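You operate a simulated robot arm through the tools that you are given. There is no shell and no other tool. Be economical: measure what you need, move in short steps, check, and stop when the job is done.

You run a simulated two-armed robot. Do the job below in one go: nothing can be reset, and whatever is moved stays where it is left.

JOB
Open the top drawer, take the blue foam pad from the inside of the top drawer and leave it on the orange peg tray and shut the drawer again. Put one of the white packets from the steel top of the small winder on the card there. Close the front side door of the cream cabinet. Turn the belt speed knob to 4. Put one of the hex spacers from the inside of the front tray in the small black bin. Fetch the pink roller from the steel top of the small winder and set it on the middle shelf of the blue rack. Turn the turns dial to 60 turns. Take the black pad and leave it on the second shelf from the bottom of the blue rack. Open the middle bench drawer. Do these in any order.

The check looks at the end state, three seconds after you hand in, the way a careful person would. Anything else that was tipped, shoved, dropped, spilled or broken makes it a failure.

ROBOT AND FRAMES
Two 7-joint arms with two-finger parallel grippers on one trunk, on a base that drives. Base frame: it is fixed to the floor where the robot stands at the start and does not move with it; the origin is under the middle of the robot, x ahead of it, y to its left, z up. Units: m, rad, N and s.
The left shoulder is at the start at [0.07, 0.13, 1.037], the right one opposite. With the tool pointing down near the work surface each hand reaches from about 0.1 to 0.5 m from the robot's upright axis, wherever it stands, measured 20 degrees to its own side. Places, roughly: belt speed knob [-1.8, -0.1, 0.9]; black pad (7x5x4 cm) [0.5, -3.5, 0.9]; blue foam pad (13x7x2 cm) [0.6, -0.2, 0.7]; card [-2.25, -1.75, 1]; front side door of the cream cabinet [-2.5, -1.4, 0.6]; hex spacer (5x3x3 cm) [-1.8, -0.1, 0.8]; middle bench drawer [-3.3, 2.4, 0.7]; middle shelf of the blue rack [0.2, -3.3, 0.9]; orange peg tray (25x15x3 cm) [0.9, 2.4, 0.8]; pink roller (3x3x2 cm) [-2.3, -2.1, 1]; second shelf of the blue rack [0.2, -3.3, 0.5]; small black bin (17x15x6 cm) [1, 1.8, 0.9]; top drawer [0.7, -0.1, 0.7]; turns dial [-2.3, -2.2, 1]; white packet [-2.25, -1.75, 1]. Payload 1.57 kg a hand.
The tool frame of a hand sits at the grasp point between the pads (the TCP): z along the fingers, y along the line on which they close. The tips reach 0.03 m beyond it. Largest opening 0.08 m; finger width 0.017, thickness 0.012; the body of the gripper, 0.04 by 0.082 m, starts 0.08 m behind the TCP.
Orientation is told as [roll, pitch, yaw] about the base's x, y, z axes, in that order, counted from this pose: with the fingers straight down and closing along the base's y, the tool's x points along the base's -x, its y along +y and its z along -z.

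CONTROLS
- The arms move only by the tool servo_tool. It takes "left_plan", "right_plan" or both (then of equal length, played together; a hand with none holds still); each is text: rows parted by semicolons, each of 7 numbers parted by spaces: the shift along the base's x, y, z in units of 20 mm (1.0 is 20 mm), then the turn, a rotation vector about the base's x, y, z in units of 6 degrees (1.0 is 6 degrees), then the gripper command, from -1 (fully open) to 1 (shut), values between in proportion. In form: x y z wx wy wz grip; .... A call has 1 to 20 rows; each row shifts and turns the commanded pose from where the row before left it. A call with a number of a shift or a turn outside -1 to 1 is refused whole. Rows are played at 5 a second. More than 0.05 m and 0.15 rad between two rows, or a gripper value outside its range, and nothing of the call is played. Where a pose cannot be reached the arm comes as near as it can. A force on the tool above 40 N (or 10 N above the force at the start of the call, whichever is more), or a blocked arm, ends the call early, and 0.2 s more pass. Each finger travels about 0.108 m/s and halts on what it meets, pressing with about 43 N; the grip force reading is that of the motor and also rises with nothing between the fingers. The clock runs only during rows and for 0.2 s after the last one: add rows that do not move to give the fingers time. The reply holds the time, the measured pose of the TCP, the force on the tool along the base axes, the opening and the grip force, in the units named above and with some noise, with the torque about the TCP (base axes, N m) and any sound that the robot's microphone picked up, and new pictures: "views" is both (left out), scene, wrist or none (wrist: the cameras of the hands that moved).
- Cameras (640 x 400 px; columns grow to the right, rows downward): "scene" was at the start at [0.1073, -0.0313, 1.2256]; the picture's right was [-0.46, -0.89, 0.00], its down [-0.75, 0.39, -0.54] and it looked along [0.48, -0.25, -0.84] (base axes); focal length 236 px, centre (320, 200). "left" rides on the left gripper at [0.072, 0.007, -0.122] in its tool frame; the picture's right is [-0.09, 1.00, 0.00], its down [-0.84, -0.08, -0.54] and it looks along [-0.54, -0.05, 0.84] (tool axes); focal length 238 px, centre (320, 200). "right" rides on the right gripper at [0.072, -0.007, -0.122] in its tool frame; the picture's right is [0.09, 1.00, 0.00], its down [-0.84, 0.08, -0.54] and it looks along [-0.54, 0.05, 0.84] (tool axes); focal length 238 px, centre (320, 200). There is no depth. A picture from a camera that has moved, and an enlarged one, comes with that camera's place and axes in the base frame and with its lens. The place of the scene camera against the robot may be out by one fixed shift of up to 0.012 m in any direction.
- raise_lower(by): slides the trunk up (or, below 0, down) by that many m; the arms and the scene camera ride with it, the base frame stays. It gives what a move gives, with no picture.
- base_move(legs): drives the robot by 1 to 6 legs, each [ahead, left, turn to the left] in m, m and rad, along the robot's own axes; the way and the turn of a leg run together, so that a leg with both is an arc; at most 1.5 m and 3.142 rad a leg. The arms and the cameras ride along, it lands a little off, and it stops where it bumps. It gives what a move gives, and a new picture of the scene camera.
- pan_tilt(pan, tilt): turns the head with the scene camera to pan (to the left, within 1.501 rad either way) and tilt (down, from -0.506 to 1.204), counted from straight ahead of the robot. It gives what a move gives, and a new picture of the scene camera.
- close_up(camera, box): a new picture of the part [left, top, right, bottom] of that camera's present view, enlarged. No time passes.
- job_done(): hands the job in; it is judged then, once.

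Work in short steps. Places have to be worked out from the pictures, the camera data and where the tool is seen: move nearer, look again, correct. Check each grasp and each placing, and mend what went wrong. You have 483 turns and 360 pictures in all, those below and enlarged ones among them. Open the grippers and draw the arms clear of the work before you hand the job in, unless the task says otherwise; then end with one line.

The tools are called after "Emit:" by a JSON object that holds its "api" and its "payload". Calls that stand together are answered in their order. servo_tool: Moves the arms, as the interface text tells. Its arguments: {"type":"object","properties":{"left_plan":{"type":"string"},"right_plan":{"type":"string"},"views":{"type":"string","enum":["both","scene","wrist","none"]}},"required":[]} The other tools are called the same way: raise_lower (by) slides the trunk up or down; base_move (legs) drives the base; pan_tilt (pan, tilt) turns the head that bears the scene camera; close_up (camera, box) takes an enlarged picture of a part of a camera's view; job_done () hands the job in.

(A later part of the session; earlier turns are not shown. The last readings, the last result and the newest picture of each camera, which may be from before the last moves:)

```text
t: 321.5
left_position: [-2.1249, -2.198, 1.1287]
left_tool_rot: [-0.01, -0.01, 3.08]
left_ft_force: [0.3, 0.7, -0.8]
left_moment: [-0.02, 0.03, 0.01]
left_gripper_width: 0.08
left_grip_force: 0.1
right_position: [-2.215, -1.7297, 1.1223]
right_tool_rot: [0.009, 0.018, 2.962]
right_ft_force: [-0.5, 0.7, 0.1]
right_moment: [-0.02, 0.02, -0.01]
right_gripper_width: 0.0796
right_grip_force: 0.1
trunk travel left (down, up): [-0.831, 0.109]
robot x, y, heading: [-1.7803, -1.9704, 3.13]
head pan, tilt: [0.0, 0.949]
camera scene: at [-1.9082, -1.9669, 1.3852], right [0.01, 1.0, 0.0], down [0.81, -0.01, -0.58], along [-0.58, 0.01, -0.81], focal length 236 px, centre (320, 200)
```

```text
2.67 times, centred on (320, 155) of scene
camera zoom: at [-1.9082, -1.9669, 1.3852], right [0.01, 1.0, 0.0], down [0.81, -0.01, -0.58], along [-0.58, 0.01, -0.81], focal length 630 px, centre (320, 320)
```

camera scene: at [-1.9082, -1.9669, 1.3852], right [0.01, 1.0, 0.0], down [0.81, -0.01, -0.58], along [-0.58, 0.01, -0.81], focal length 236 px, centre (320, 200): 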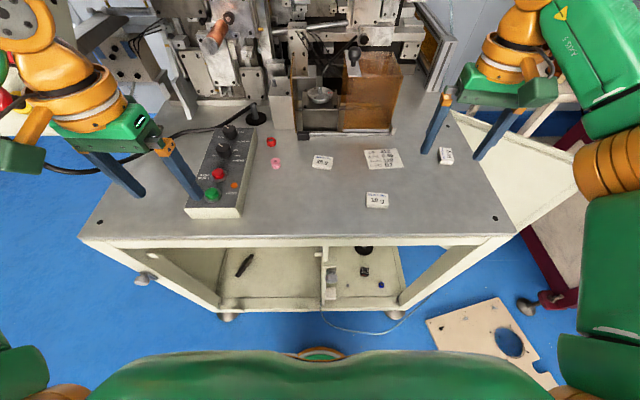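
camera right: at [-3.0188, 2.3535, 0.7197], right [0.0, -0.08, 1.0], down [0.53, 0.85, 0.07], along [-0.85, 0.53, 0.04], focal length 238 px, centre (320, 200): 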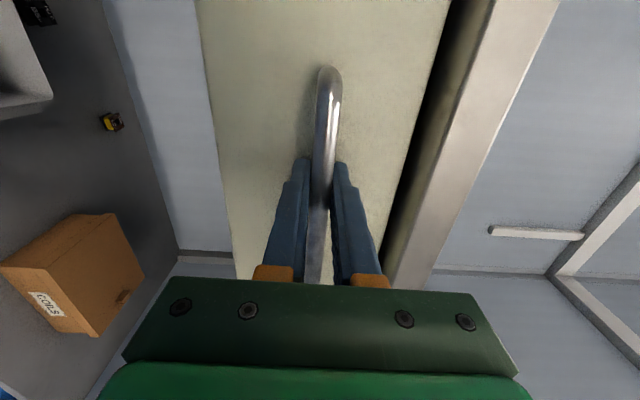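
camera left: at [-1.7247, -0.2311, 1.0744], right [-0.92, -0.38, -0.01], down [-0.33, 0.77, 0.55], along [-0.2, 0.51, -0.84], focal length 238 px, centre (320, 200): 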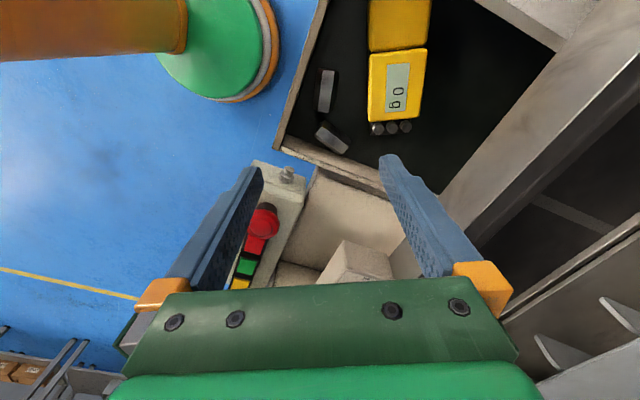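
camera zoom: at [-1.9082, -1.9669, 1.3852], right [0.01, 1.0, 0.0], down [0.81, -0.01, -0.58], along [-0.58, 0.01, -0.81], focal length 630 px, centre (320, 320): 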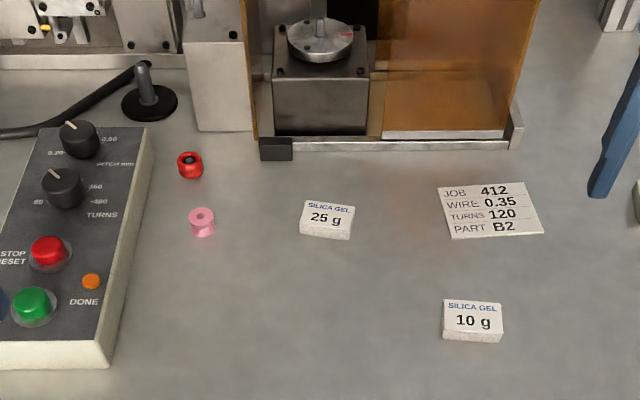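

Better triangulation gives the steel top at z ≈ 0.94, packet B ≈ [-2.22, -1.83], card ≈ [-2.36, -1.79]. I move 0.07 nearer and bring the right hand over the packet to refine with its camera.

Emit:
{"api": "base_move", "payload": {"legs": [[0.07, 0, 0]]}}

Emit:
{"api": "servo_tool", "payload": {"right_plan": "0.6 -0.7 -0.3 0 0 0.3 -1; 0.6 -0.7 -0.3 0 0 0.3 -1; 0.6 -0.7 -0.3 0 0 0.3 -1; 0.5 -0.7 -0.3 0 0 0.3 -1; 0.5 -0.7 -0.3 0 0 0.3 -1; 0.5 -0.7 -0.3 0 0 0.2 -1; 0 -0.8 0 0 0 0 -1; 0 0 0 0 0 0 -1", "views": "both"}}

```text
t: 322.5
left_position: [-2.186, -2.1987, 1.1308]
left_tool_rot: [-0.01, -0.016, 3.081]
left_ft_force: [0.8, -0.8, 0.5]
left_moment: [0.01, 0.06, 0.01]
left_gripper_width: 0.0801
left_grip_force: 0.1
right_position: [-2.2777, -1.7287, 1.1264]
right_tool_rot: [0.011, 0.01, 2.963]
right_ft_force: [0.4, 0.7, 0.5]
right_moment: [-0.01, 0.01, 0.02]
right_gripper_width: 0.0797
right_grip_force: 0.1
trunk travel left (down, up): [-0.831, 0.109]
robot x, y, heading: [-1.8531, -1.9691, 3.134]
head pan, tilt: [0.0, 0.949]
camera scene: at [-1.9687, -1.9664, 1.386], right [0.01, 1.0, 0.0], down [0.81, -0.01, -0.59], along [-0.59, 0.01, -0.81], focal length 236 px, centre (320, 200)
```

scene: 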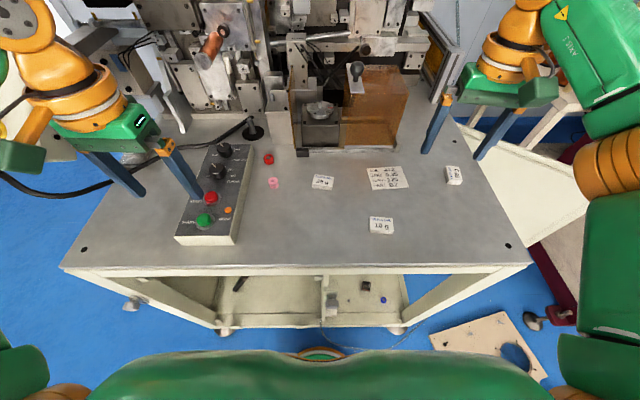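

```text
t: 324.3
left_position: [-2.1931, -2.198, 1.1269]
left_tool_rot: [-0.011, -0.009, 3.083]
left_ft_force: [-0.3, 0.1, -0.4]
left_moment: [0.03, 0.04, 0.02]
left_gripper_width: 0.08
left_grip_force: 0.1
right_position: [-2.218, -1.83, 1.0872]
right_tool_rot: [0.009, 0.018, 3.141]
right_ft_force: [0.0, -0.2, -0.2]
right_moment: [0.03, -0.02, 0.02]
right_gripper_width: 0.08
right_grip_force: 0.0
trunk travel left (down, up): [-0.831, 0.109]
robot x, y, heading: [-1.8455, -1.9683, 3.132]
head pan, tilt: [0.0, 0.949]
camera scene: at [-1.977, -1.9662, 1.3852], right [0.01, 1.0, 0.0], down [0.81, -0.01, -0.58], along [-0.58, 0.01, -0.81], focal length 236 px, centre (320, 200)
camera right: at [-2.1493, -1.8206, 1.2107], right [0.09, -1.0, 0.01], down [-0.85, -0.07, 0.53], along [-0.52, -0.06, -0.85], focal length 238 px, centre (320, 200)
```

scene: 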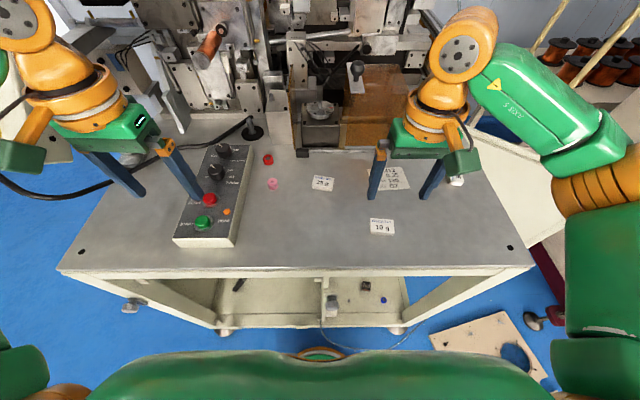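
right: 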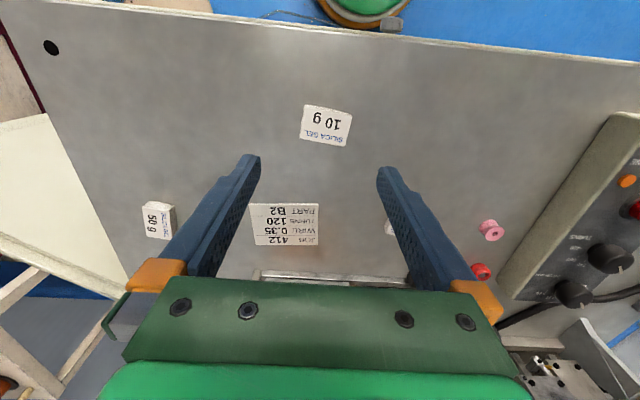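

Wrist camera: packet at [-2.212, -1.837] turned about -11°, card centre [-2.355, -1.793]. I align and descend on the packet.

Emit:
{"api": "servo_tool", "payload": {"right_plan": "0.25 -0.35 -0.8 0 0 -0.9 -1; 0 0 -0.8 0 0 -0.9 -1; 0 0 -0.8 0 0 0 -1; 0 0 -0.8 0 0 0 -1; 0 0 -0.8 0 0 0 -1; 0 0 -0.4 0 0 0 -1; 0 0 0 0 0 0 -1", "views": "wrist"}}

Emit:
{"api": "close_up", "payload": {"camera": "scene", "box": [300, 140, 460, 260]}}

```text
t: 325.9
left_position: [-2.1927, -2.1989, 1.1275]
left_tool_rot: [-0.012, -0.008, 3.082]
left_ft_force: [0.7, 0.2, 0.1]
left_moment: [0.01, 0.0, -0.02]
left_gripper_width: 0.08
left_grip_force: 0.0
right_position: [-2.2141, -1.8372, 0.9985]
right_tool_rot: [0.009, 0.018, 2.95]
right_ft_force: [-0.3, 0.2, -0.3]
right_moment: [0.02, 0.01, 0.0]
right_gripper_width: 0.0798
right_grip_force: 0.0
trunk travel left (down, up): [-0.831, 0.109]
robot x, y, heading: [-1.8501, -1.9648, 3.134]
head pan, tilt: [0.0, 0.949]
camera right: at [-2.1447, -1.8408, 1.1226], right [-0.1, -1.0, 0.01], down [-0.85, 0.09, 0.53], along [-0.53, 0.04, -0.85], focal length 238 px, centre (320, 200)
```

right: 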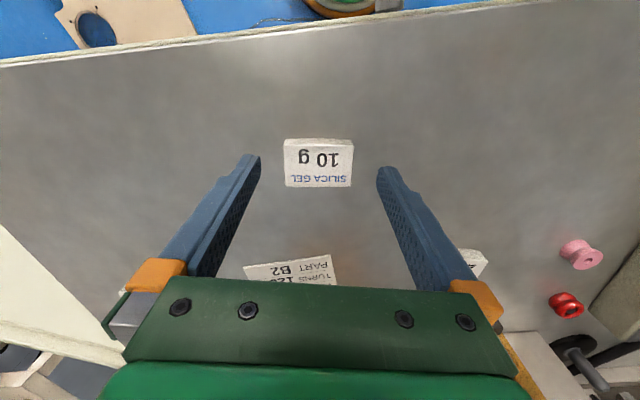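

```text
3.33 times, centred on (380, 200) of scene
camera zoom: at [-1.9771, -1.9664, 1.3852], right [0.01, 1.0, 0.0], down [0.81, -0.01, -0.58], along [-0.58, 0.01, -0.81], focal length 788 px, centre (120, 200)
```

zoom: 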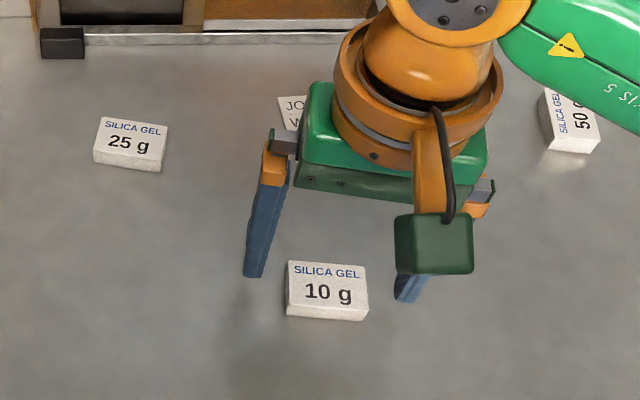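

Emit:
{"api": "servo_tool", "payload": {"right_plan": "-0.15 0.1 -0.6 0 0 0 -0.7; 0 0 -0.3 0 0 0 -0.7; 0 0 -0.3 0 0 0 -0.7; 0 0 -0.3 0 0 0 -0.7; 0 0 -0.2 0 0 0 -0.7", "views": "wrist"}}

```text
t: 326.7
left_position: [-2.1906, -2.1979, 1.1287]
left_tool_rot: [-0.013, -0.012, 3.081]
left_ft_force: [0.7, -0.8, 0.6]
left_moment: [0.01, 0.0, -0.02]
left_gripper_width: 0.0801
left_grip_force: 0.0
right_position: [-2.2174, -1.8355, 0.9811]
right_tool_rot: [0.01, 0.001, 2.95]
right_ft_force: [0.1, 1.2, 18.8]
right_moment: [0.83, -0.17, -0.01]
right_gripper_width: 0.0689
right_grip_force: 0.4
trunk travel left (down, up): [-0.831, 0.109]
robot x, y, heading: [-1.8499, -1.966, 3.129]
head pan, tilt: [0.0, 0.949]
stopped in row 4 (right hand): the force on the tool passed its limit at 53 N (the readings are from after the stop); the commanded pose is now the measured one
camera right: at [-2.1453, -1.8394, 1.1032], right [-0.1, -1.0, 0.01], down [-0.84, 0.09, 0.54], along [-0.54, 0.04, -0.84], focal length 238 px, centre (320, 200)
```

right: 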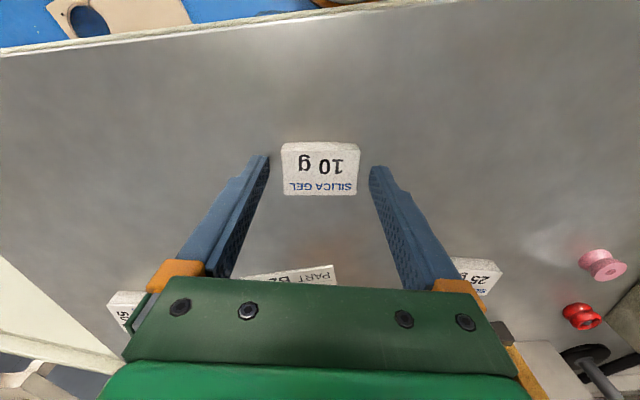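

Steel top touched at z ≈ 0.95. Raise 3 mm, close, and lift.

Emit:
{"api": "servo_tool", "payload": {"right_plan": "0 0 0.2 0 0 0 -0.7; 0 0 0 0 0 0 0; 0 0 0 0 0 0 1; 0 0 0 0 0 0 1; 0 0 0.5 0 0 0 1; 0 0 1 0 0 0 1; 0 0 1 0 0 0 1; 0 0 0 0 0 0 1", "views": "wrist"}}

```text
t: 328.5
left_position: [-2.1947, -2.1971, 1.1275]
left_tool_rot: [-0.011, -0.009, 3.08]
left_ft_force: [0.1, 0.3, -0.5]
left_moment: [0.01, -0.02, -0.01]
left_gripper_width: 0.08
left_grip_force: 0.1
right_position: [-2.2195, -1.8347, 1.0317]
right_tool_rot: [0.01, 0.006, 2.951]
right_ft_force: [-0.8, 0.0, -0.1]
right_moment: [0.03, 0.0, 0.0]
right_gripper_width: 0.0476
right_grip_force: 43.1
trunk travel left (down, up): [-0.831, 0.109]
robot x, y, heading: [-1.852, -1.9678, 3.131]
head pan, tilt: [0.0, 0.949]
camera right: at [-2.1488, -1.8387, 1.1553], right [-0.1, -1.0, 0.01], down [-0.84, 0.09, 0.54], along [-0.54, 0.04, -0.84], focal length 238 px, centre (320, 200)
```

right: 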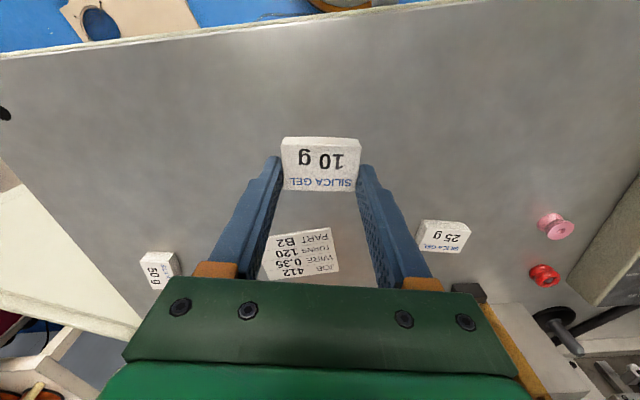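

Packet held (4.8 cm). Card centre from this view: [-2.356, -1.798]. I carry the packet there.

Emit:
{"api": "servo_tool", "payload": {"right_plan": "-0.85 0.23 0 0 0 0 1; -0.85 0.23 0 0 0 0 1; -0.85 0.23 0 0 0 0 1; -0.85 0.23 0 0 0 0 1; -0.85 0.23 0 0 0 0.3 1; -0.85 0.23 0 0 0 0.3 1; -0.85 0.23 0 0 0 0.3 1; -0.85 0.23 0 0 0 0.3 1; 0 0 0 0 0 0 1", "views": "both"}}

```text
t: 330.5
left_position: [-2.1933, -2.1974, 1.1277]
left_tool_rot: [-0.012, -0.008, 3.081]
left_ft_force: [-1.4, -0.4, 0.0]
left_moment: [0.03, 0.01, -0.02]
left_gripper_width: 0.0802
left_grip_force: 0.0
right_position: [-2.3359, -1.7919, 1.0329]
right_tool_rot: [0.011, 0.004, 3.078]
right_ft_force: [0.1, -0.3, -0.3]
right_moment: [0.02, 0.0, 0.06]
right_gripper_width: 0.048
right_grip_force: 43.1
right hand out of reach, approached as far as the arm can: row 8
trunk travel left (down, up): [-0.831, 0.109]
robot x, y, heading: [-1.8489, -1.9661, 3.131]
head pan, tilt: [0.0, 0.949]
camera scene: at [-1.9772, -1.9655, 1.3852], right [0.01, 1.0, 0.0], down [0.81, -0.01, -0.58], along [-0.58, 0.01, -0.81], focal length 236 px, centre (320, 200)
camera right: at [-2.2655, -1.7876, 1.1552], right [0.03, -1.0, 0.01], down [-0.84, -0.02, 0.54], along [-0.54, -0.02, -0.84], focal length 238 px, centre (320, 200)
```

scene: 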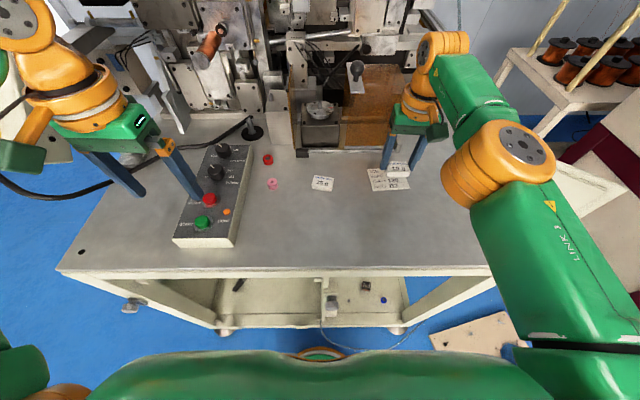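
right: 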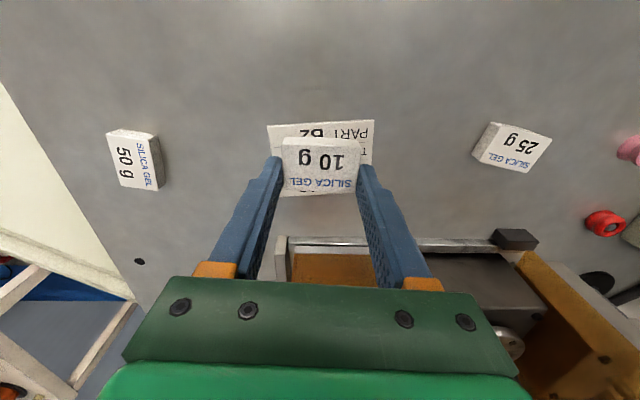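

Reach is nearly exhausted but close: I go 1 cm further while lowering to the card.

Emit:
{"api": "servo_tool", "payload": {"right_plan": "0 0.05 -0.7 0 0 0 1; -0.3 0 -0.6 0 0 0 1; -0.3 0 -0.5 0 0 0 1; 0 0 -0.3 0 0 0 1; 0 0 -0.2 0 0 0 1; 0 0 0 0 0 0 1", "views": "wrist"}}

```text
t: 331.9
left_position: [-2.1938, -2.1971, 1.128]
left_tool_rot: [-0.011, -0.007, 3.08]
left_ft_force: [-0.6, -0.3, 0.4]
left_moment: [0.03, 0.02, 0.0]
left_gripper_width: 0.0801
left_grip_force: 0.0
right_position: [-2.3381, -1.7911, 1.003]
right_tool_rot: [0.01, 0.007, 3.078]
right_ft_force: [-0.5, 0.4, -0.8]
right_moment: [0.03, 0.01, -0.01]
right_gripper_width: 0.0477
right_grip_force: 42.9
right hand out of reach, approached as far as the arm can: row 2, 3
trunk travel left (down, up): [-0.831, 0.109]
robot x, y, heading: [-1.8493, -1.9697, 3.126]
head pan, tilt: [0.0, 0.949]
camera right: at [-2.2674, -1.7869, 1.1253], right [0.03, -1.0, 0.01], down [-0.84, -0.02, 0.54], along [-0.54, -0.02, -0.84], focal length 238 px, centre (320, 200)
```

right: 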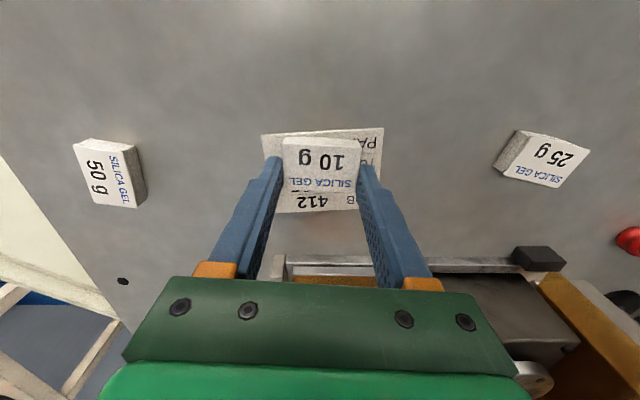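

The packet already lies within the card area. Lower straight down and release.

Emit:
{"api": "servo_tool", "payload": {"right_plan": "0 0 -0.4 0 0 0 1; 0 0 -0.3 0 0 0 1; 0 0 -0.2 0 0 0 1; 0 0 0 0 0 0 1", "views": "none"}}

```text
t: 332.9
left_position: [-2.1936, -2.1975, 1.1275]
left_tool_rot: [-0.011, -0.009, 3.081]
left_ft_force: [0.9, 0.7, -0.2]
left_moment: [-0.01, 0.01, 0.01]
left_gripper_width: 0.08
left_grip_force: 0.1
right_position: [-2.3385, -1.7902, 0.9838]
right_tool_rot: [0.011, 0.009, 3.077]
right_ft_force: [0.4, 0.1, -0.2]
right_moment: [0.0, -0.02, 0.0]
right_gripper_width: 0.0478
right_grip_force: 43.0
trunk travel left (down, up): [-0.831, 0.109]
robot x, y, heading: [-1.8452, -1.9688, 3.134]
head pan, tilt: [0.0, 0.949]
```

Emit:
{"api": "servo_tool", "payload": {"right_plan": "0 0 -0.1 0 0 0 1; 0 0 0 0 0 0 0; 0 0 0 0 0 0 -0.6; 0 0 0 0 0 0 -0.8; 0 0 1 0 0 0 -0.8; 0 0 1 0 0 0 -1; 0 0 1 0 0 0 -1; 0.5 0 1 0 0 0 -1; 0.5 0 1 0 0 0 -1; 0 0 0 0 0 0 -1", "views": "wrist"}}

Emit:
{"api": "close_up", "payload": {"camera": "scene", "box": [320, 140, 420, 210]}}

Emit:
{"api": "close_up", "payload": {"camera": "scene", "box": [165, 135, 285, 255]}}

```text
t: 335.1
left_position: [-2.1934, -2.1973, 1.1266]
left_tool_rot: [-0.011, -0.009, 3.081]
left_ft_force: [-0.3, 0.4, -0.2]
left_moment: [0.0, 0.01, -0.02]
left_gripper_width: 0.0799
left_grip_force: 0.1
right_position: [-2.3188, -1.7927, 1.0824]
right_tool_rot: [0.011, 0.008, 3.077]
right_ft_force: [0.1, 0.7, -0.1]
right_moment: [0.01, -0.01, -0.04]
right_gripper_width: 0.0801
right_grip_force: 0.1
right hand out of reach, approached as far as the arm can: row 8
trunk travel left (down, up): [-0.831, 0.109]
robot x, y, heading: [-1.8498, -1.9691, 3.133]
head pan, tilt: [0.0, 0.949]
camera right: at [-2.2479, -1.7867, 1.2058], right [0.03, -1.0, 0.01], down [-0.84, -0.02, 0.54], along [-0.54, -0.02, -0.84], focal length 238 px, centre (320, 200)
```

right: 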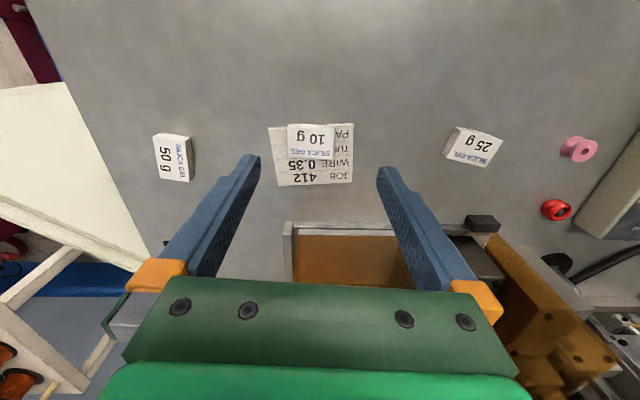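

```text
5.71 times, centred on (370, 175) of scene
camera zoom: at [-1.9775, -1.9669, 1.3851], right [0.01, 1.0, 0.0], down [0.81, -0.01, -0.58], along [-0.58, 0.01, -0.81], focal length 1350 px, centre (34, 343)
```

zoom: 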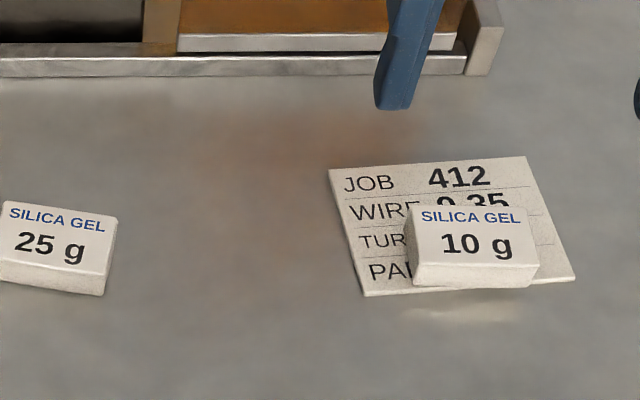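

```text
3.33 times, centred on (225, 195) of scene
camera zoom: at [-1.9775, -1.9669, 1.3851], right [0.01, 1.0, 0.0], down [0.81, -0.01, -0.58], along [-0.58, 0.01, -0.81], focal length 788 px, centre (637, 217)
```

zoom: 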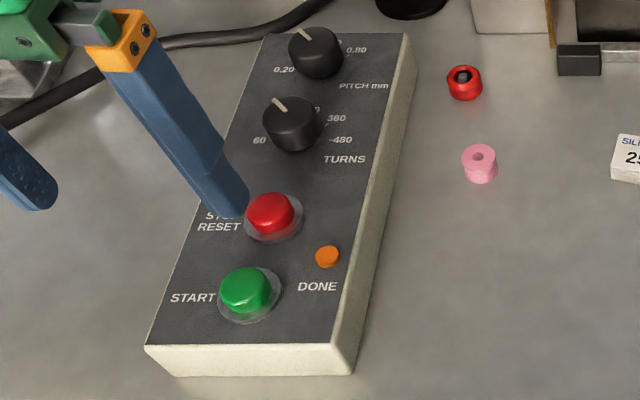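

The packet is on the card. Now the turns dial: I look at it closely from both cameras.

Emit:
{"api": "close_up", "payload": {"camera": "scene", "box": [195, 140, 255, 180]}}

Emit:
{"api": "close_up", "payload": {"camera": "left", "box": [120, 40, 520, 290]}}

```text
10.00 times, centred on (225, 160) of scene
camera zoom: at [-1.9775, -1.9669, 1.3851], right [0.01, 1.0, 0.0], down [0.81, -0.01, -0.58], along [-0.58, 0.01, -0.81], focal length 2363 px, centre (1270, 600)
```

zoom: 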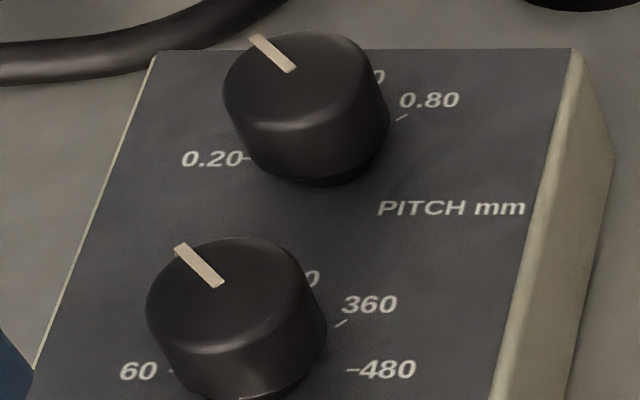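

```text
1.60 times, centred on (320, 165) of left
camera zoom: at [-2.1228, -2.2108, 1.2497], right [-0.15, -0.99, -0.01], down [-0.83, 0.12, 0.55], along [-0.54, 0.09, -0.84], focal length 381 px, centre (320, 256)
```

zoom: 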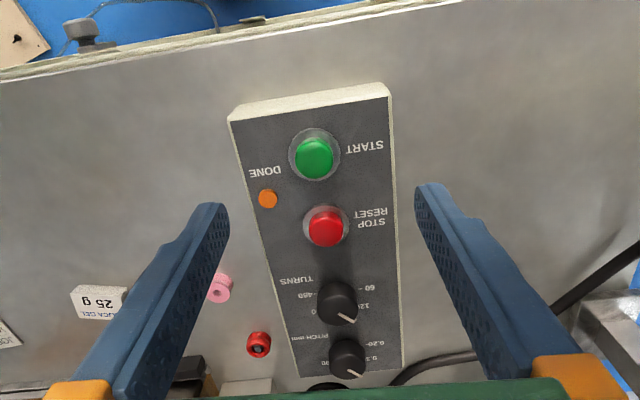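

The TURNS pointer is at 120; 60 lies 45° counter-clockwise (toward -y). Knob top ≈ [-2.336, -2.192, 0.995]. I shift the base 0.1 left while keeping the left hand over the same spot.

Emit:
{"api": "servo_tool", "payload": {"left_plan": "0 1 0 0 0 0 -1; 0 1 0 0 0 0 -1; 0 1 0 0 0 0 -1; 0 1 0 0 0 0 -1; 0 1 0 0 0 0 -1; 0 0 0 0 0 0 -1", "right_plan": "1 0 0.5 0 0 0 -1; 1 0 0.5 0 0 0 -1; 1 0.5 0 0 0 0 -1; 0 1 0 0 0 0 -1; 0 1 0 0 0 0 -1; 0 0 0 0 0 0 -1", "views": "none"}}

Emit:
{"api": "base_move", "payload": {"legs": [[0, 0.11, 0]]}}

Emit:
{"api": "servo_tool", "payload": {"left_plan": "-0.9 0 0 0 0 0 -0.2; -0.9 0 0 0 0 0 -0.2; -0.9 0 0 0 0 -0.5 -0.2; -0.9 0 0 0 0 -0.5 -0.2; -0.9 0 -0.5 0 0 -0.5 -0.2; -0.9 0 -0.5 0 0 -0.5 -0.2; -0.9 0 -0.5 0 0 -0.5 -0.2; 0 0 -0.5 0 0 -0.5 -0.2; 0 0 0 0 0 0 -0.2", "views": "both"}}

```text
t: 336.5
left_position: [-2.1941, -2.0968, 1.1276]
left_tool_rot: [-0.011, -0.009, 3.08]
left_ft_force: [-0.7, -0.9, -0.1]
left_moment: [0.01, -0.03, 0.01]
left_gripper_width: 0.0801
left_grip_force: 0.1
right_position: [-2.2583, -1.7431, 1.1027]
right_tool_rot: [0.01, 0.007, 3.077]
right_ft_force: [0.1, -0.4, 0.8]
right_moment: [0.0, -0.03, 0.01]
right_gripper_width: 0.0798
right_grip_force: 0.0
trunk travel left (down, up): [-0.831, 0.109]
robot x, y, heading: [-1.8509, -1.964, 3.133]
head pan, tilt: [0.0, 0.949]
```

```text
t: 337.7
left_position: [-2.1946, -2.203, 1.1279]
left_tool_rot: [-0.007, -0.008, 3.082]
left_ft_force: [-0.5, 0.5, 0.4]
left_moment: [-0.04, 0.0, -0.02]
left_gripper_width: 0.0798
left_grip_force: 0.1
right_position: [-2.2606, -1.8474, 1.1002]
right_tool_rot: [0.015, 0.007, 3.077]
right_ft_force: [-0.3, 0.5, -0.3]
right_moment: [0.0, -0.03, 0.0]
right_gripper_width: 0.0799
right_grip_force: 0.0
trunk travel left (down, up): [-0.831, 0.109]
robot x, y, heading: [-1.8556, -2.0771, 3.128]
head pan, tilt: [0.0, 0.949]
camera scene: at [-1.9784, -2.0714, 1.3851], right [0.01, 1.0, 0.0], down [0.81, -0.01, -0.58], along [-0.58, 0.0, -0.81], focal length 236 px, centre (320, 200)
```

scene: 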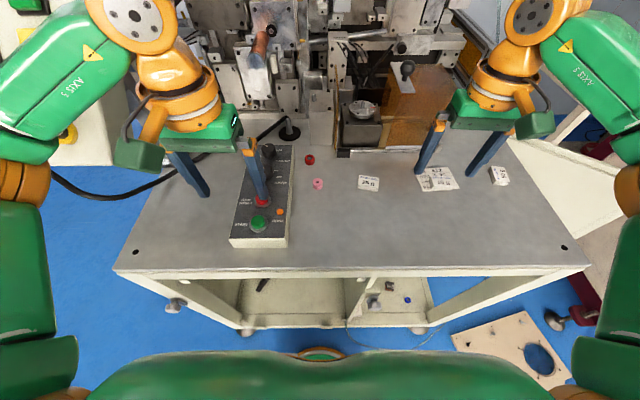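

```text
t: 339.7
left_position: [-2.3172, -2.2143, 1.0849]
left_tool_rot: [-0.009, -0.01, 2.767]
left_ft_force: [0.3, 1.1, 0.6]
left_moment: [-0.01, 0.0, -0.03]
left_gripper_width: 0.0477
left_grip_force: 0.1
left hand out of reach, approached as far as the arm can: row 8
right_position: [-2.2604, -1.8524, 1.1024]
right_tool_rot: [0.01, 0.008, 3.077]
right_ft_force: [-0.2, 0.8, -0.8]
right_moment: [-0.01, 0.01, -0.04]
right_gripper_width: 0.0799
right_grip_force: 0.1
trunk travel left (down, up): [-0.831, 0.109]
robot x, y, heading: [-1.8515, -2.0791, 3.136]
head pan, tilt: [0.0, 0.949]
camera scene: at [-1.9782, -2.0765, 1.3852], right [0.01, 1.0, 0.0], down [0.81, -0.01, -0.58], along [-0.58, 0.01, -0.81], focal length 236 px, centre (320, 200)
camera left: at [-2.2527, -2.2483, 1.2073], right [-0.45, -0.89, -0.01], down [-0.75, 0.37, 0.55], along [-0.49, 0.25, -0.83], focal length 238 px, centre (320, 200)
```

scene: 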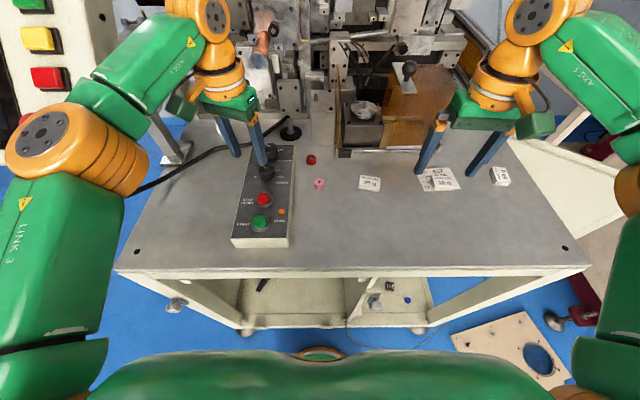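
left: 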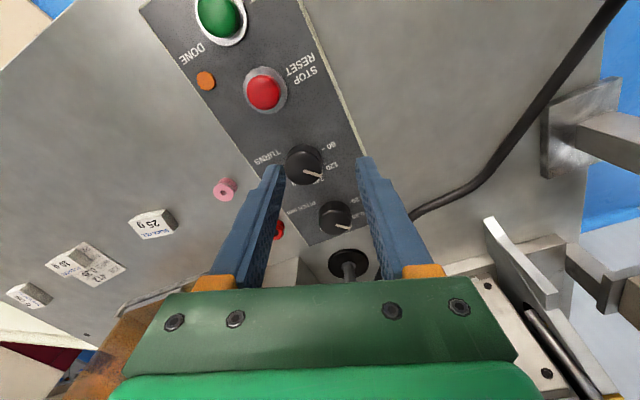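

Knob at [-2.334, -2.189]. Move over it and descend to z ≈ 1.035.

Emit:
{"api": "servo_tool", "payload": {"left_plan": "-0.4 0.6 0 0 0 0 -0.2; -0.45 0.65 -0.5 0 0 0 -0.2; 0 0 -0.7 0 0 0 -0.2; 0 0 -0.7 0 0 0 -0.2; 0 0 -0.6 0 0 0 -0.2; 0 0 0 0 0 0 -0.2", "views": "wrist"}}

Emit:
{"api": "close_up", "payload": {"camera": "scene", "box": [210, 110, 330, 200]}}

```text
t: 340.9
left_position: [-2.3189, -2.2049, 1.0467]
left_tool_rot: [-0.013, -0.027, 2.77]
left_ft_force: [7.2, -1.2, 18.3]
left_moment: [0.45, -0.29, -0.11]
left_gripper_width: 0.049
left_grip_force: 0.4
left hand out of reach, approached as far as the arm can: row 1, 2
right_position: [-2.2561, -1.85, 1.104]
right_tool_rot: [0.012, 0.003, 3.077]
right_ft_force: [0.6, -0.1, -1.1]
right_moment: [-0.02, -0.04, -0.02]
right_gripper_width: 0.0801
right_grip_force: 0.2
trunk travel left (down, up): [-0.831, 0.109]
robot x, y, heading: [-1.8509, -2.0816, 3.132]
head pan, tilt: [0.0, 0.949]
stopped in row 6 (left hand): the force on the tool passed its limit at 47 N (the readings are from after the stop); the commanded pose is now the measured one
camera left: at [-2.2521, -2.2417, 1.1671], right [-0.45, -0.89, -0.01], down [-0.74, 0.37, 0.57], along [-0.5, 0.26, -0.82], focal length 238 px, centre (320, 200)
```

left: 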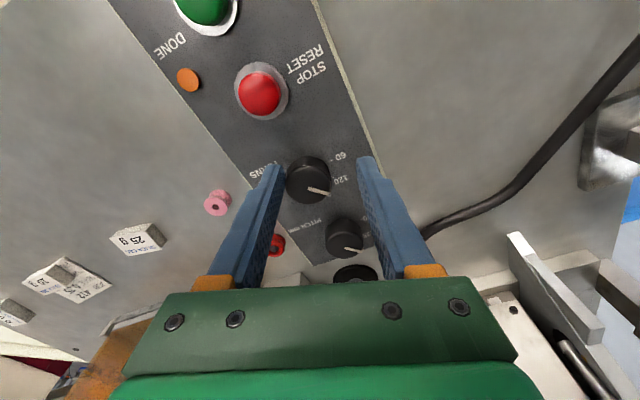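

```text
4.44 times, centred on (270, 155) of scene
camera zoom: at [-1.9732, -2.0753, 1.3857], right [0.01, 1.0, 0.0], down [0.81, -0.01, -0.59], along [-0.59, 0.0, -0.81], focal length 1050 px, centre (542, 400)
```

zoom: 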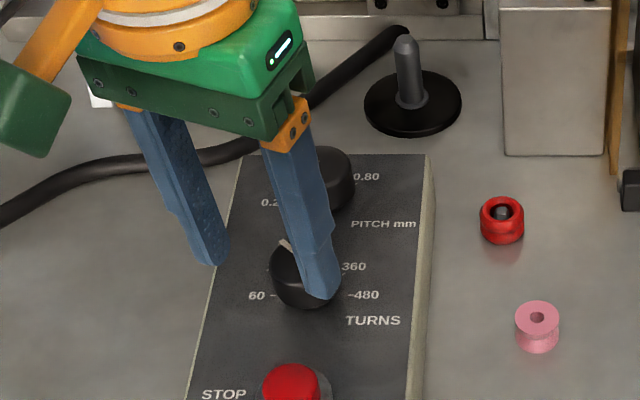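

The right finger touched the knob top (so top z ≈ 1.017; knob at [-2.325, -2.1945]). I lift, move the base 2 cm ahead for reach and re-aim.

Emit:
{"api": "servo_tool", "payload": {"left_plan": "0 0 1 0 0 0 -0.2; 0 0 0.5 0 0 0 -0.2; 0.5 0 0 0 0 0 -0.2", "views": "none"}}

Emit:
{"api": "base_move", "payload": {"legs": [[0.03, 0, 0]]}}

Emit:
{"api": "servo_tool", "payload": {"left_plan": "0 0.2 0 0 0 0 -0.2; 0 0 0 0 0 0 -0.2", "views": "wrist"}}

```text
t: 341.7
left_position: [-2.3118, -2.207, 1.0739]
left_tool_rot: [-0.011, -0.024, 2.768]
left_ft_force: [-0.7, 0.0, -0.7]
left_moment: [-0.04, 0.01, 0.02]
left_gripper_width: 0.048
left_grip_force: 0.0
right_position: [-2.2605, -1.8532, 1.1027]
right_tool_rot: [0.009, 0.006, 3.078]
right_ft_force: [0.2, 0.4, 0.2]
right_moment: [0.0, -0.03, -0.01]
right_gripper_width: 0.0801
right_grip_force: 0.0
trunk travel left (down, up): [-0.831, 0.109]
robot x, y, heading: [-1.8524, -2.075, 3.133]
head pan, tilt: [0.0, 0.949]
```

```text
t: 342.6
left_position: [-2.3363, -2.2071, 1.0762]
left_tool_rot: [-0.01, -0.028, 2.768]
left_ft_force: [0.3, 1.0, 0.0]
left_moment: [-0.02, 0.05, -0.02]
left_gripper_width: 0.048
left_grip_force: 0.1
right_position: [-2.2844, -1.8511, 1.1056]
right_tool_rot: [0.012, 0.003, 3.077]
right_ft_force: [-0.1, 0.0, 0.6]
right_moment: [0.0, 0.08, 0.01]
right_gripper_width: 0.08
right_grip_force: 0.1
trunk travel left (down, up): [-0.831, 0.109]
robot x, y, heading: [-1.8834, -2.0736, 3.136]
head pan, tilt: [0.0, 0.949]
camera scene: at [-2.0011, -2.076, 1.3859], right [0.01, 1.0, 0.0], down [0.81, -0.01, -0.59], along [-0.59, 0.01, -0.81], focal length 236 px, centre (320, 200)
```

scene: 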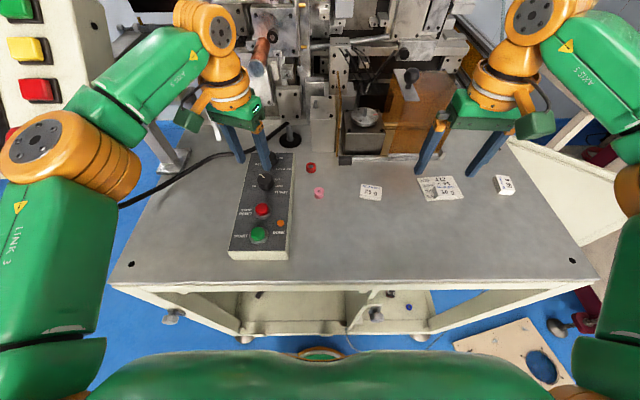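

```text
t: 343.1
left_position: [-2.3405, -2.203, 1.0737]
left_tool_rot: [-0.011, -0.025, 2.768]
left_ft_force: [0.3, -0.7, -0.1]
left_moment: [-0.02, 0.04, 0.01]
left_gripper_width: 0.048
left_grip_force: 0.0
right_position: [-2.2884, -1.8511, 1.1041]
right_tool_rot: [0.011, 0.006, 3.079]
right_ft_force: [0.3, -0.1, -0.5]
right_moment: [-0.03, 0.01, 0.0]
right_gripper_width: 0.0802
right_grip_force: 0.0
trunk travel left (down, up): [-0.831, 0.109]
robot x, y, heading: [-1.8807, -2.0789, 3.13]
head pan, tilt: [0.0, 0.949]
camera left: at [-2.2748, -2.2381, 1.1949], right [-0.45, -0.89, -0.01], down [-0.74, 0.37, 0.56], along [-0.5, 0.26, -0.83], focal length 238 px, centre (320, 200)
```

left: 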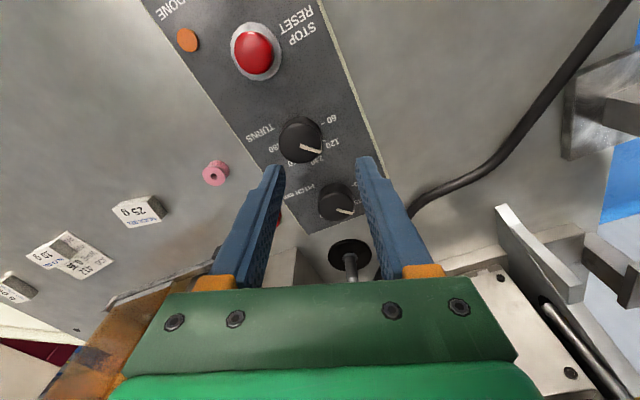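

Confirmed [-2.325, -2.194]. Move laterally, then down to z ≈ 1.036, and close.

Emit:
{"api": "servo_tool", "payload": {"left_plan": "0.4 0.23 0 0 0 0 -0.2; 0.38 0.23 0 0 0 0 -0.2; 0 0 -0.5 0 0 0 -0.2; 0 0 -0.5 0 0 0 -0.2; 0 0 -0.4 0 0 0 -0.2; 0 0 -0.4 0 0 0 -0.2; 0 0 0 0 0 0 -0.2", "views": "wrist"}}

Emit:
{"api": "close_up", "payload": {"camera": "scene", "box": [210, 110, 330, 200]}}

```text
t: 344.8
left_position: [-2.3259, -2.1937, 1.0372]
left_tool_rot: [-0.012, -0.023, 2.768]
left_ft_force: [-0.1, -1.3, -0.2]
left_moment: [0.0, -0.01, 0.01]
left_gripper_width: 0.0482
left_grip_force: 0.0
right_position: [-2.2901, -1.8522, 1.1025]
right_tool_rot: [0.011, 0.006, 3.078]
right_ft_force: [0.1, -0.6, 0.1]
right_moment: [0.01, 0.01, -0.02]
right_gripper_width: 0.0799
right_grip_force: 0.0
trunk travel left (down, up): [-0.831, 0.109]
robot x, y, heading: [-1.881, -2.0765, 3.131]
head pan, tilt: [0.0, 0.949]
camera left: at [-2.2609, -2.229, 1.1583], right [-0.45, -0.89, -0.01], down [-0.74, 0.37, 0.56], along [-0.5, 0.26, -0.83], focal length 238 px, centre (320, 200)
```

left: 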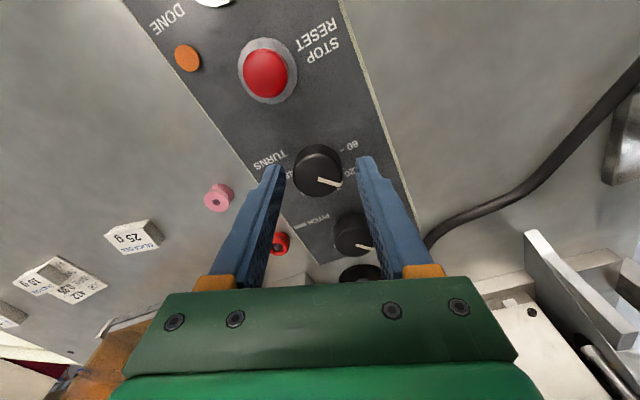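

```text
4.44 times, centred on (270, 155) of scene
camera zoom: at [-2.0083, -2.0759, 1.3851], right [0.01, 1.0, 0.0], down [0.81, -0.01, -0.58], along [-0.58, 0.0, -0.81], focal length 1050 px, centre (542, 400)
```

zoom: 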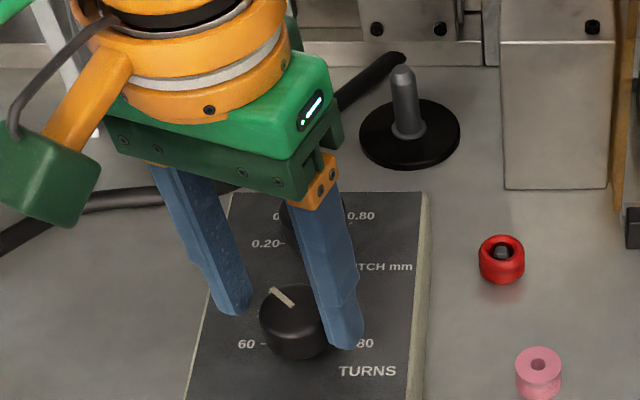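

Straddling the knob. 3 mm lower, close, then turn +45°.

Emit:
{"api": "servo_tool", "payload": {"left_plan": "0 0 -0.15 0 0 0 -0.2; 0 0 0 0 0 0 0.5; 0 0 0 0 0 0 1; 0 0 0 0 0 0 1; 0 0 0 0 0 0 1", "views": "none"}}

Emit:
{"api": "close_up", "payload": {"camera": "scene", "box": [210, 110, 330, 200]}}

```text
t: 345.9
left_position: [-2.3248, -2.1914, 1.0336]
left_tool_rot: [-0.01, -0.022, 2.769]
left_ft_force: [4.0, 4.2, -4.9]
left_moment: [0.29, -0.2, 0.01]
left_gripper_width: 0.033
left_grip_force: 40.7
right_position: [-2.2888, -1.8496, 1.1027]
right_tool_rot: [0.012, 0.006, 3.078]
right_ft_force: [1.0, 0.1, 0.0]
right_moment: [-0.02, 0.01, -0.02]
right_gripper_width: 0.0801
right_grip_force: 0.0
trunk travel left (down, up): [-0.831, 0.109]
robot x, y, heading: [-1.8819, -2.0781, 3.135]
head pan, tilt: [0.0, 0.949]
```

```text
4.44 times, centred on (270, 155) of scene
camera zoom: at [-2.0074, -2.0739, 1.3852], right [0.01, 1.0, 0.0], down [0.81, -0.01, -0.58], along [-0.58, 0.0, -0.81], focal length 1050 px, centre (542, 400)
```

zoom: 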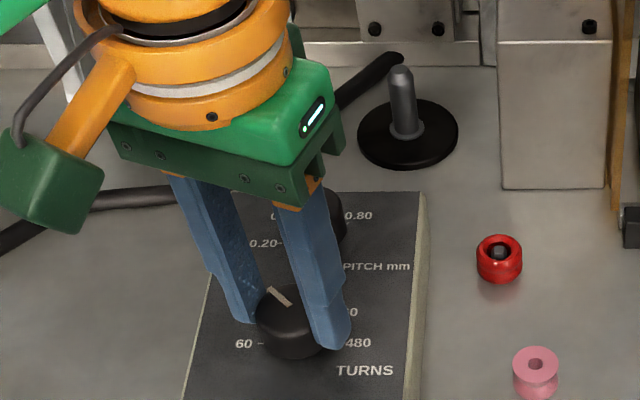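

Gripped (33 mm). Turn +45°.

Emit:
{"api": "servo_tool", "payload": {"left_plan": "0 0 0 0 0 0.75 1; 0 0 0 0 0 0.75 1; 0 0 0 0 0 0.75 1; 0 0 0 0 0 0.75 1; 0 0 0 0 0 0.75 1; 0 0 0 0 0 0.75 1; 0 0 0 0 0 0.75 1; 0 0 0 0 0 0.75 1; 0 0 0 0 0 0.75 1; 0 0 0 0 0 0.75 1; 0 0 0 0 0 0 1", "views": "none"}}

Emit:
{"api": "close_up", "payload": {"camera": "scene", "box": [210, 110, 330, 200]}}

```text
t: 348.4
left_position: [-2.3253, -2.1891, 1.0358]
left_tool_rot: [-0.008, -0.024, -2.73]
left_ft_force: [12.1, 11.1, -20.0]
left_moment: [0.46, -0.51, 0.04]
left_gripper_width: 0.0328
left_grip_force: 41.3
right_position: [-2.2896, -1.8476, 1.1016]
right_tool_rot: [0.015, 0.007, 3.081]
right_ft_force: [-0.1, 0.4, 0.1]
right_moment: [-0.01, 0.01, 0.04]
right_gripper_width: 0.0802
right_grip_force: 0.1
trunk travel left (down, up): [-0.831, 0.109]
robot x, y, heading: [-1.8777, -2.0774, 3.135]
head pan, tilt: [0.0, 0.949]
```

```text
4.44 times, centred on (270, 155) of scene
camera zoom: at [-2.007, -2.0712, 1.3852], right [0.01, 1.0, 0.0], down [0.81, -0.01, -0.58], along [-0.58, 0.0, -0.81], focal length 1050 px, centre (542, 400)
```

zoom: 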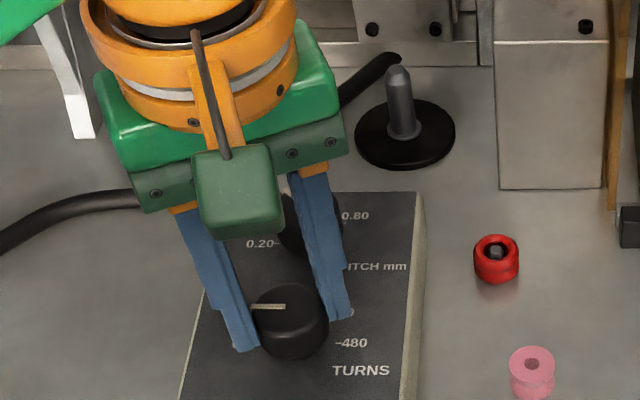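

Pointer now points left to 60. Release, lift and check.

Emit:
{"api": "servo_tool", "payload": {"left_plan": "0 0 0 0 0 0 0.1; 0 0 0 0 0 0 -0.2; 0 0 0 0 0 0 -0.2; 0 0 0.7 0 0 0 -0.2; 0 0 1 0 0 -0.7 -0.2; 0.5 0 1 0 0 -0.7 -0.5; 0.5 0 0.5 0 0 -0.7 -1; 0.5 0 0 0 0 -0.7 -1; 0.5 0 0 0 0 -0.7 -1; 0.5 0 0 0 0 0 -1; 0 0 0 0 0 0 -1", "views": "wrist"}}

Emit:
{"api": "close_up", "payload": {"camera": "scene", "box": [210, 110, 330, 200]}}

```text
t: 350.8
left_position: [-2.277, -2.1937, 1.098]
left_tool_rot: [-0.011, -0.025, -3.096]
left_ft_force: [0.4, 0.5, 0.1]
left_moment: [0.01, 0.02, 0.01]
left_gripper_width: 0.0804
left_grip_force: 0.0
right_position: [-2.2901, -1.8518, 1.1027]
right_tool_rot: [0.011, 0.008, 3.08]
right_ft_force: [0.0, -0.2, -1.0]
right_moment: [0.04, 0.0, 0.0]
right_gripper_width: 0.0801
right_grip_force: 0.2
trunk travel left (down, up): [-0.831, 0.109]
robot x, y, heading: [-1.8787, -2.0778, 3.131]
head pan, tilt: [0.0, 0.949]
camera left: at [-2.2022, -2.1987, 1.2195], right [-0.05, -1.0, -0.01], down [-0.83, 0.03, 0.56], along [-0.56, 0.03, -0.83], focal length 238 px, centre (320, 200)
```

left: 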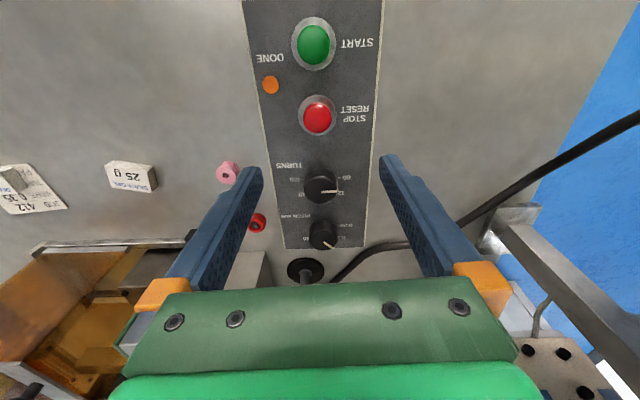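

```text
4.44 times, centred on (270, 155) of scene
camera zoom: at [-2.0083, -2.0759, 1.3851], right [0.01, 1.0, 0.0], down [0.81, -0.01, -0.58], along [-0.58, 0.0, -0.81], focal length 1050 px, centre (542, 400)
```

zoom: 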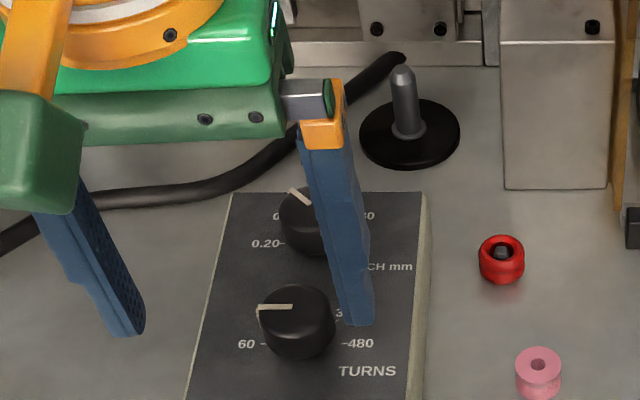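

Emit:
{"api": "close_up", "payload": {"camera": "scene", "box": [250, 155, 286, 179]}}

Emit:
{"api": "close_up", "payload": {"camera": "left", "box": [270, 150, 370, 220]}}

```text
16.00 times, centred on (268, 167) of scene
camera zoom: at [-2.0083, -2.0759, 1.3851], right [0.01, 1.0, 0.0], down [0.81, -0.01, -0.58], along [-0.58, 0.0, -0.81], focal length 3782 px, centre (1152, 728)
```

zoom: 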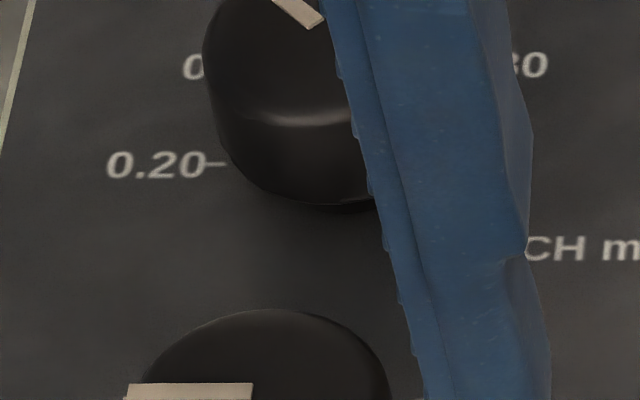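

```text
5.71 times, centred on (320, 185) of left
camera zoom: at [-2.2022, -2.1987, 1.2195], right [-0.05, -1.0, -0.01], down [-0.83, 0.03, 0.56], along [-0.56, 0.03, -0.83], focal length 1362 px, centre (320, 286)
```

zoom: 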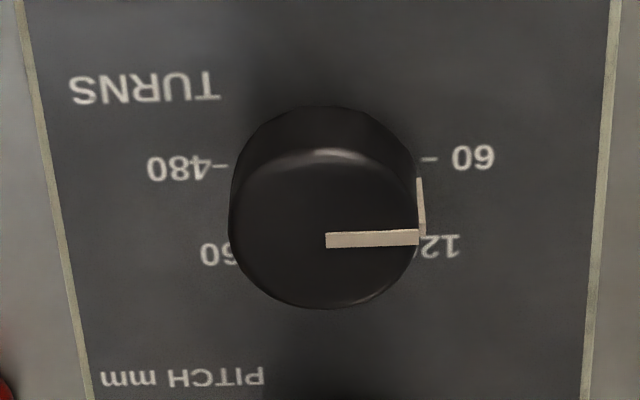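

The dial is at 60. Next the pink roller at about [-2.33, -2.081]: I move the left hand above it.

Emit:
{"api": "servo_tool", "payload": {"left_plan": "0 0.9 0 0 0 0 -0.6; -0.5 0.9 0 0 0 0 -0.6; -0.5 0.9 -0.3 0 0 0 -0.6; -0.5 0.9 -0.4 0 0 0 -0.6; -0.5 0.9 -0.5 0 0 0 -0.6; -0.3 0.9 -0.5 0 0 0 -0.6; -0.3 0.25 -0.5 0 0 0 -0.6; 0 0 0 0 0 0 -0.6", "views": "wrist"}}

Emit:
{"api": "close_up", "payload": {"camera": "scene", "box": [260, 130, 380, 220]}}

```text
t: 352.6
left_position: [-2.3282, -2.0801, 1.0543]
left_tool_rot: [-0.013, -0.024, -3.097]
left_ft_force: [0.0, 0.5, 1.1]
left_moment: [-0.01, -0.01, 0.0]
left_gripper_width: 0.064
left_grip_force: 0.0
right_position: [-2.2903, -1.8517, 1.1026]
right_tool_rot: [0.012, 0.007, 3.079]
right_ft_force: [-0.4, -0.3, -0.2]
right_moment: [0.01, 0.02, 0.04]
right_gripper_width: 0.08
right_grip_force: 0.1
trunk travel left (down, up): [-0.831, 0.109]
robot x, y, heading: [-1.8785, -2.078, 3.137]
head pan, tilt: [0.0, 0.949]
camera left: at [-2.2541, -2.0857, 1.1753], right [-0.05, -1.0, -0.01], down [-0.83, 0.03, 0.56], along [-0.56, 0.03, -0.83], focal length 238 px, centre (320, 200)
```

left: 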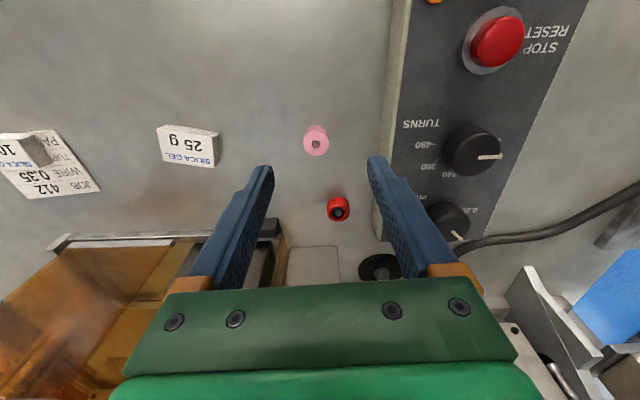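

```text
4.44 times, centred on (320, 175) of scene
camera zoom: at [-2.0082, -2.0762, 1.3852], right [0.01, 1.0, 0.0], down [0.81, -0.01, -0.58], along [-0.58, 0.01, -0.81], focal length 1050 px, centre (320, 311)
```

zoom: 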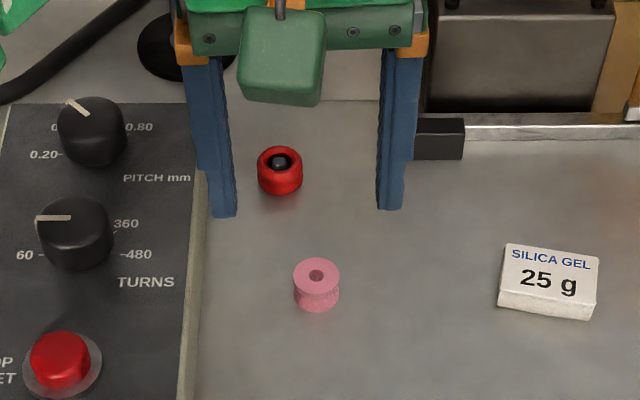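

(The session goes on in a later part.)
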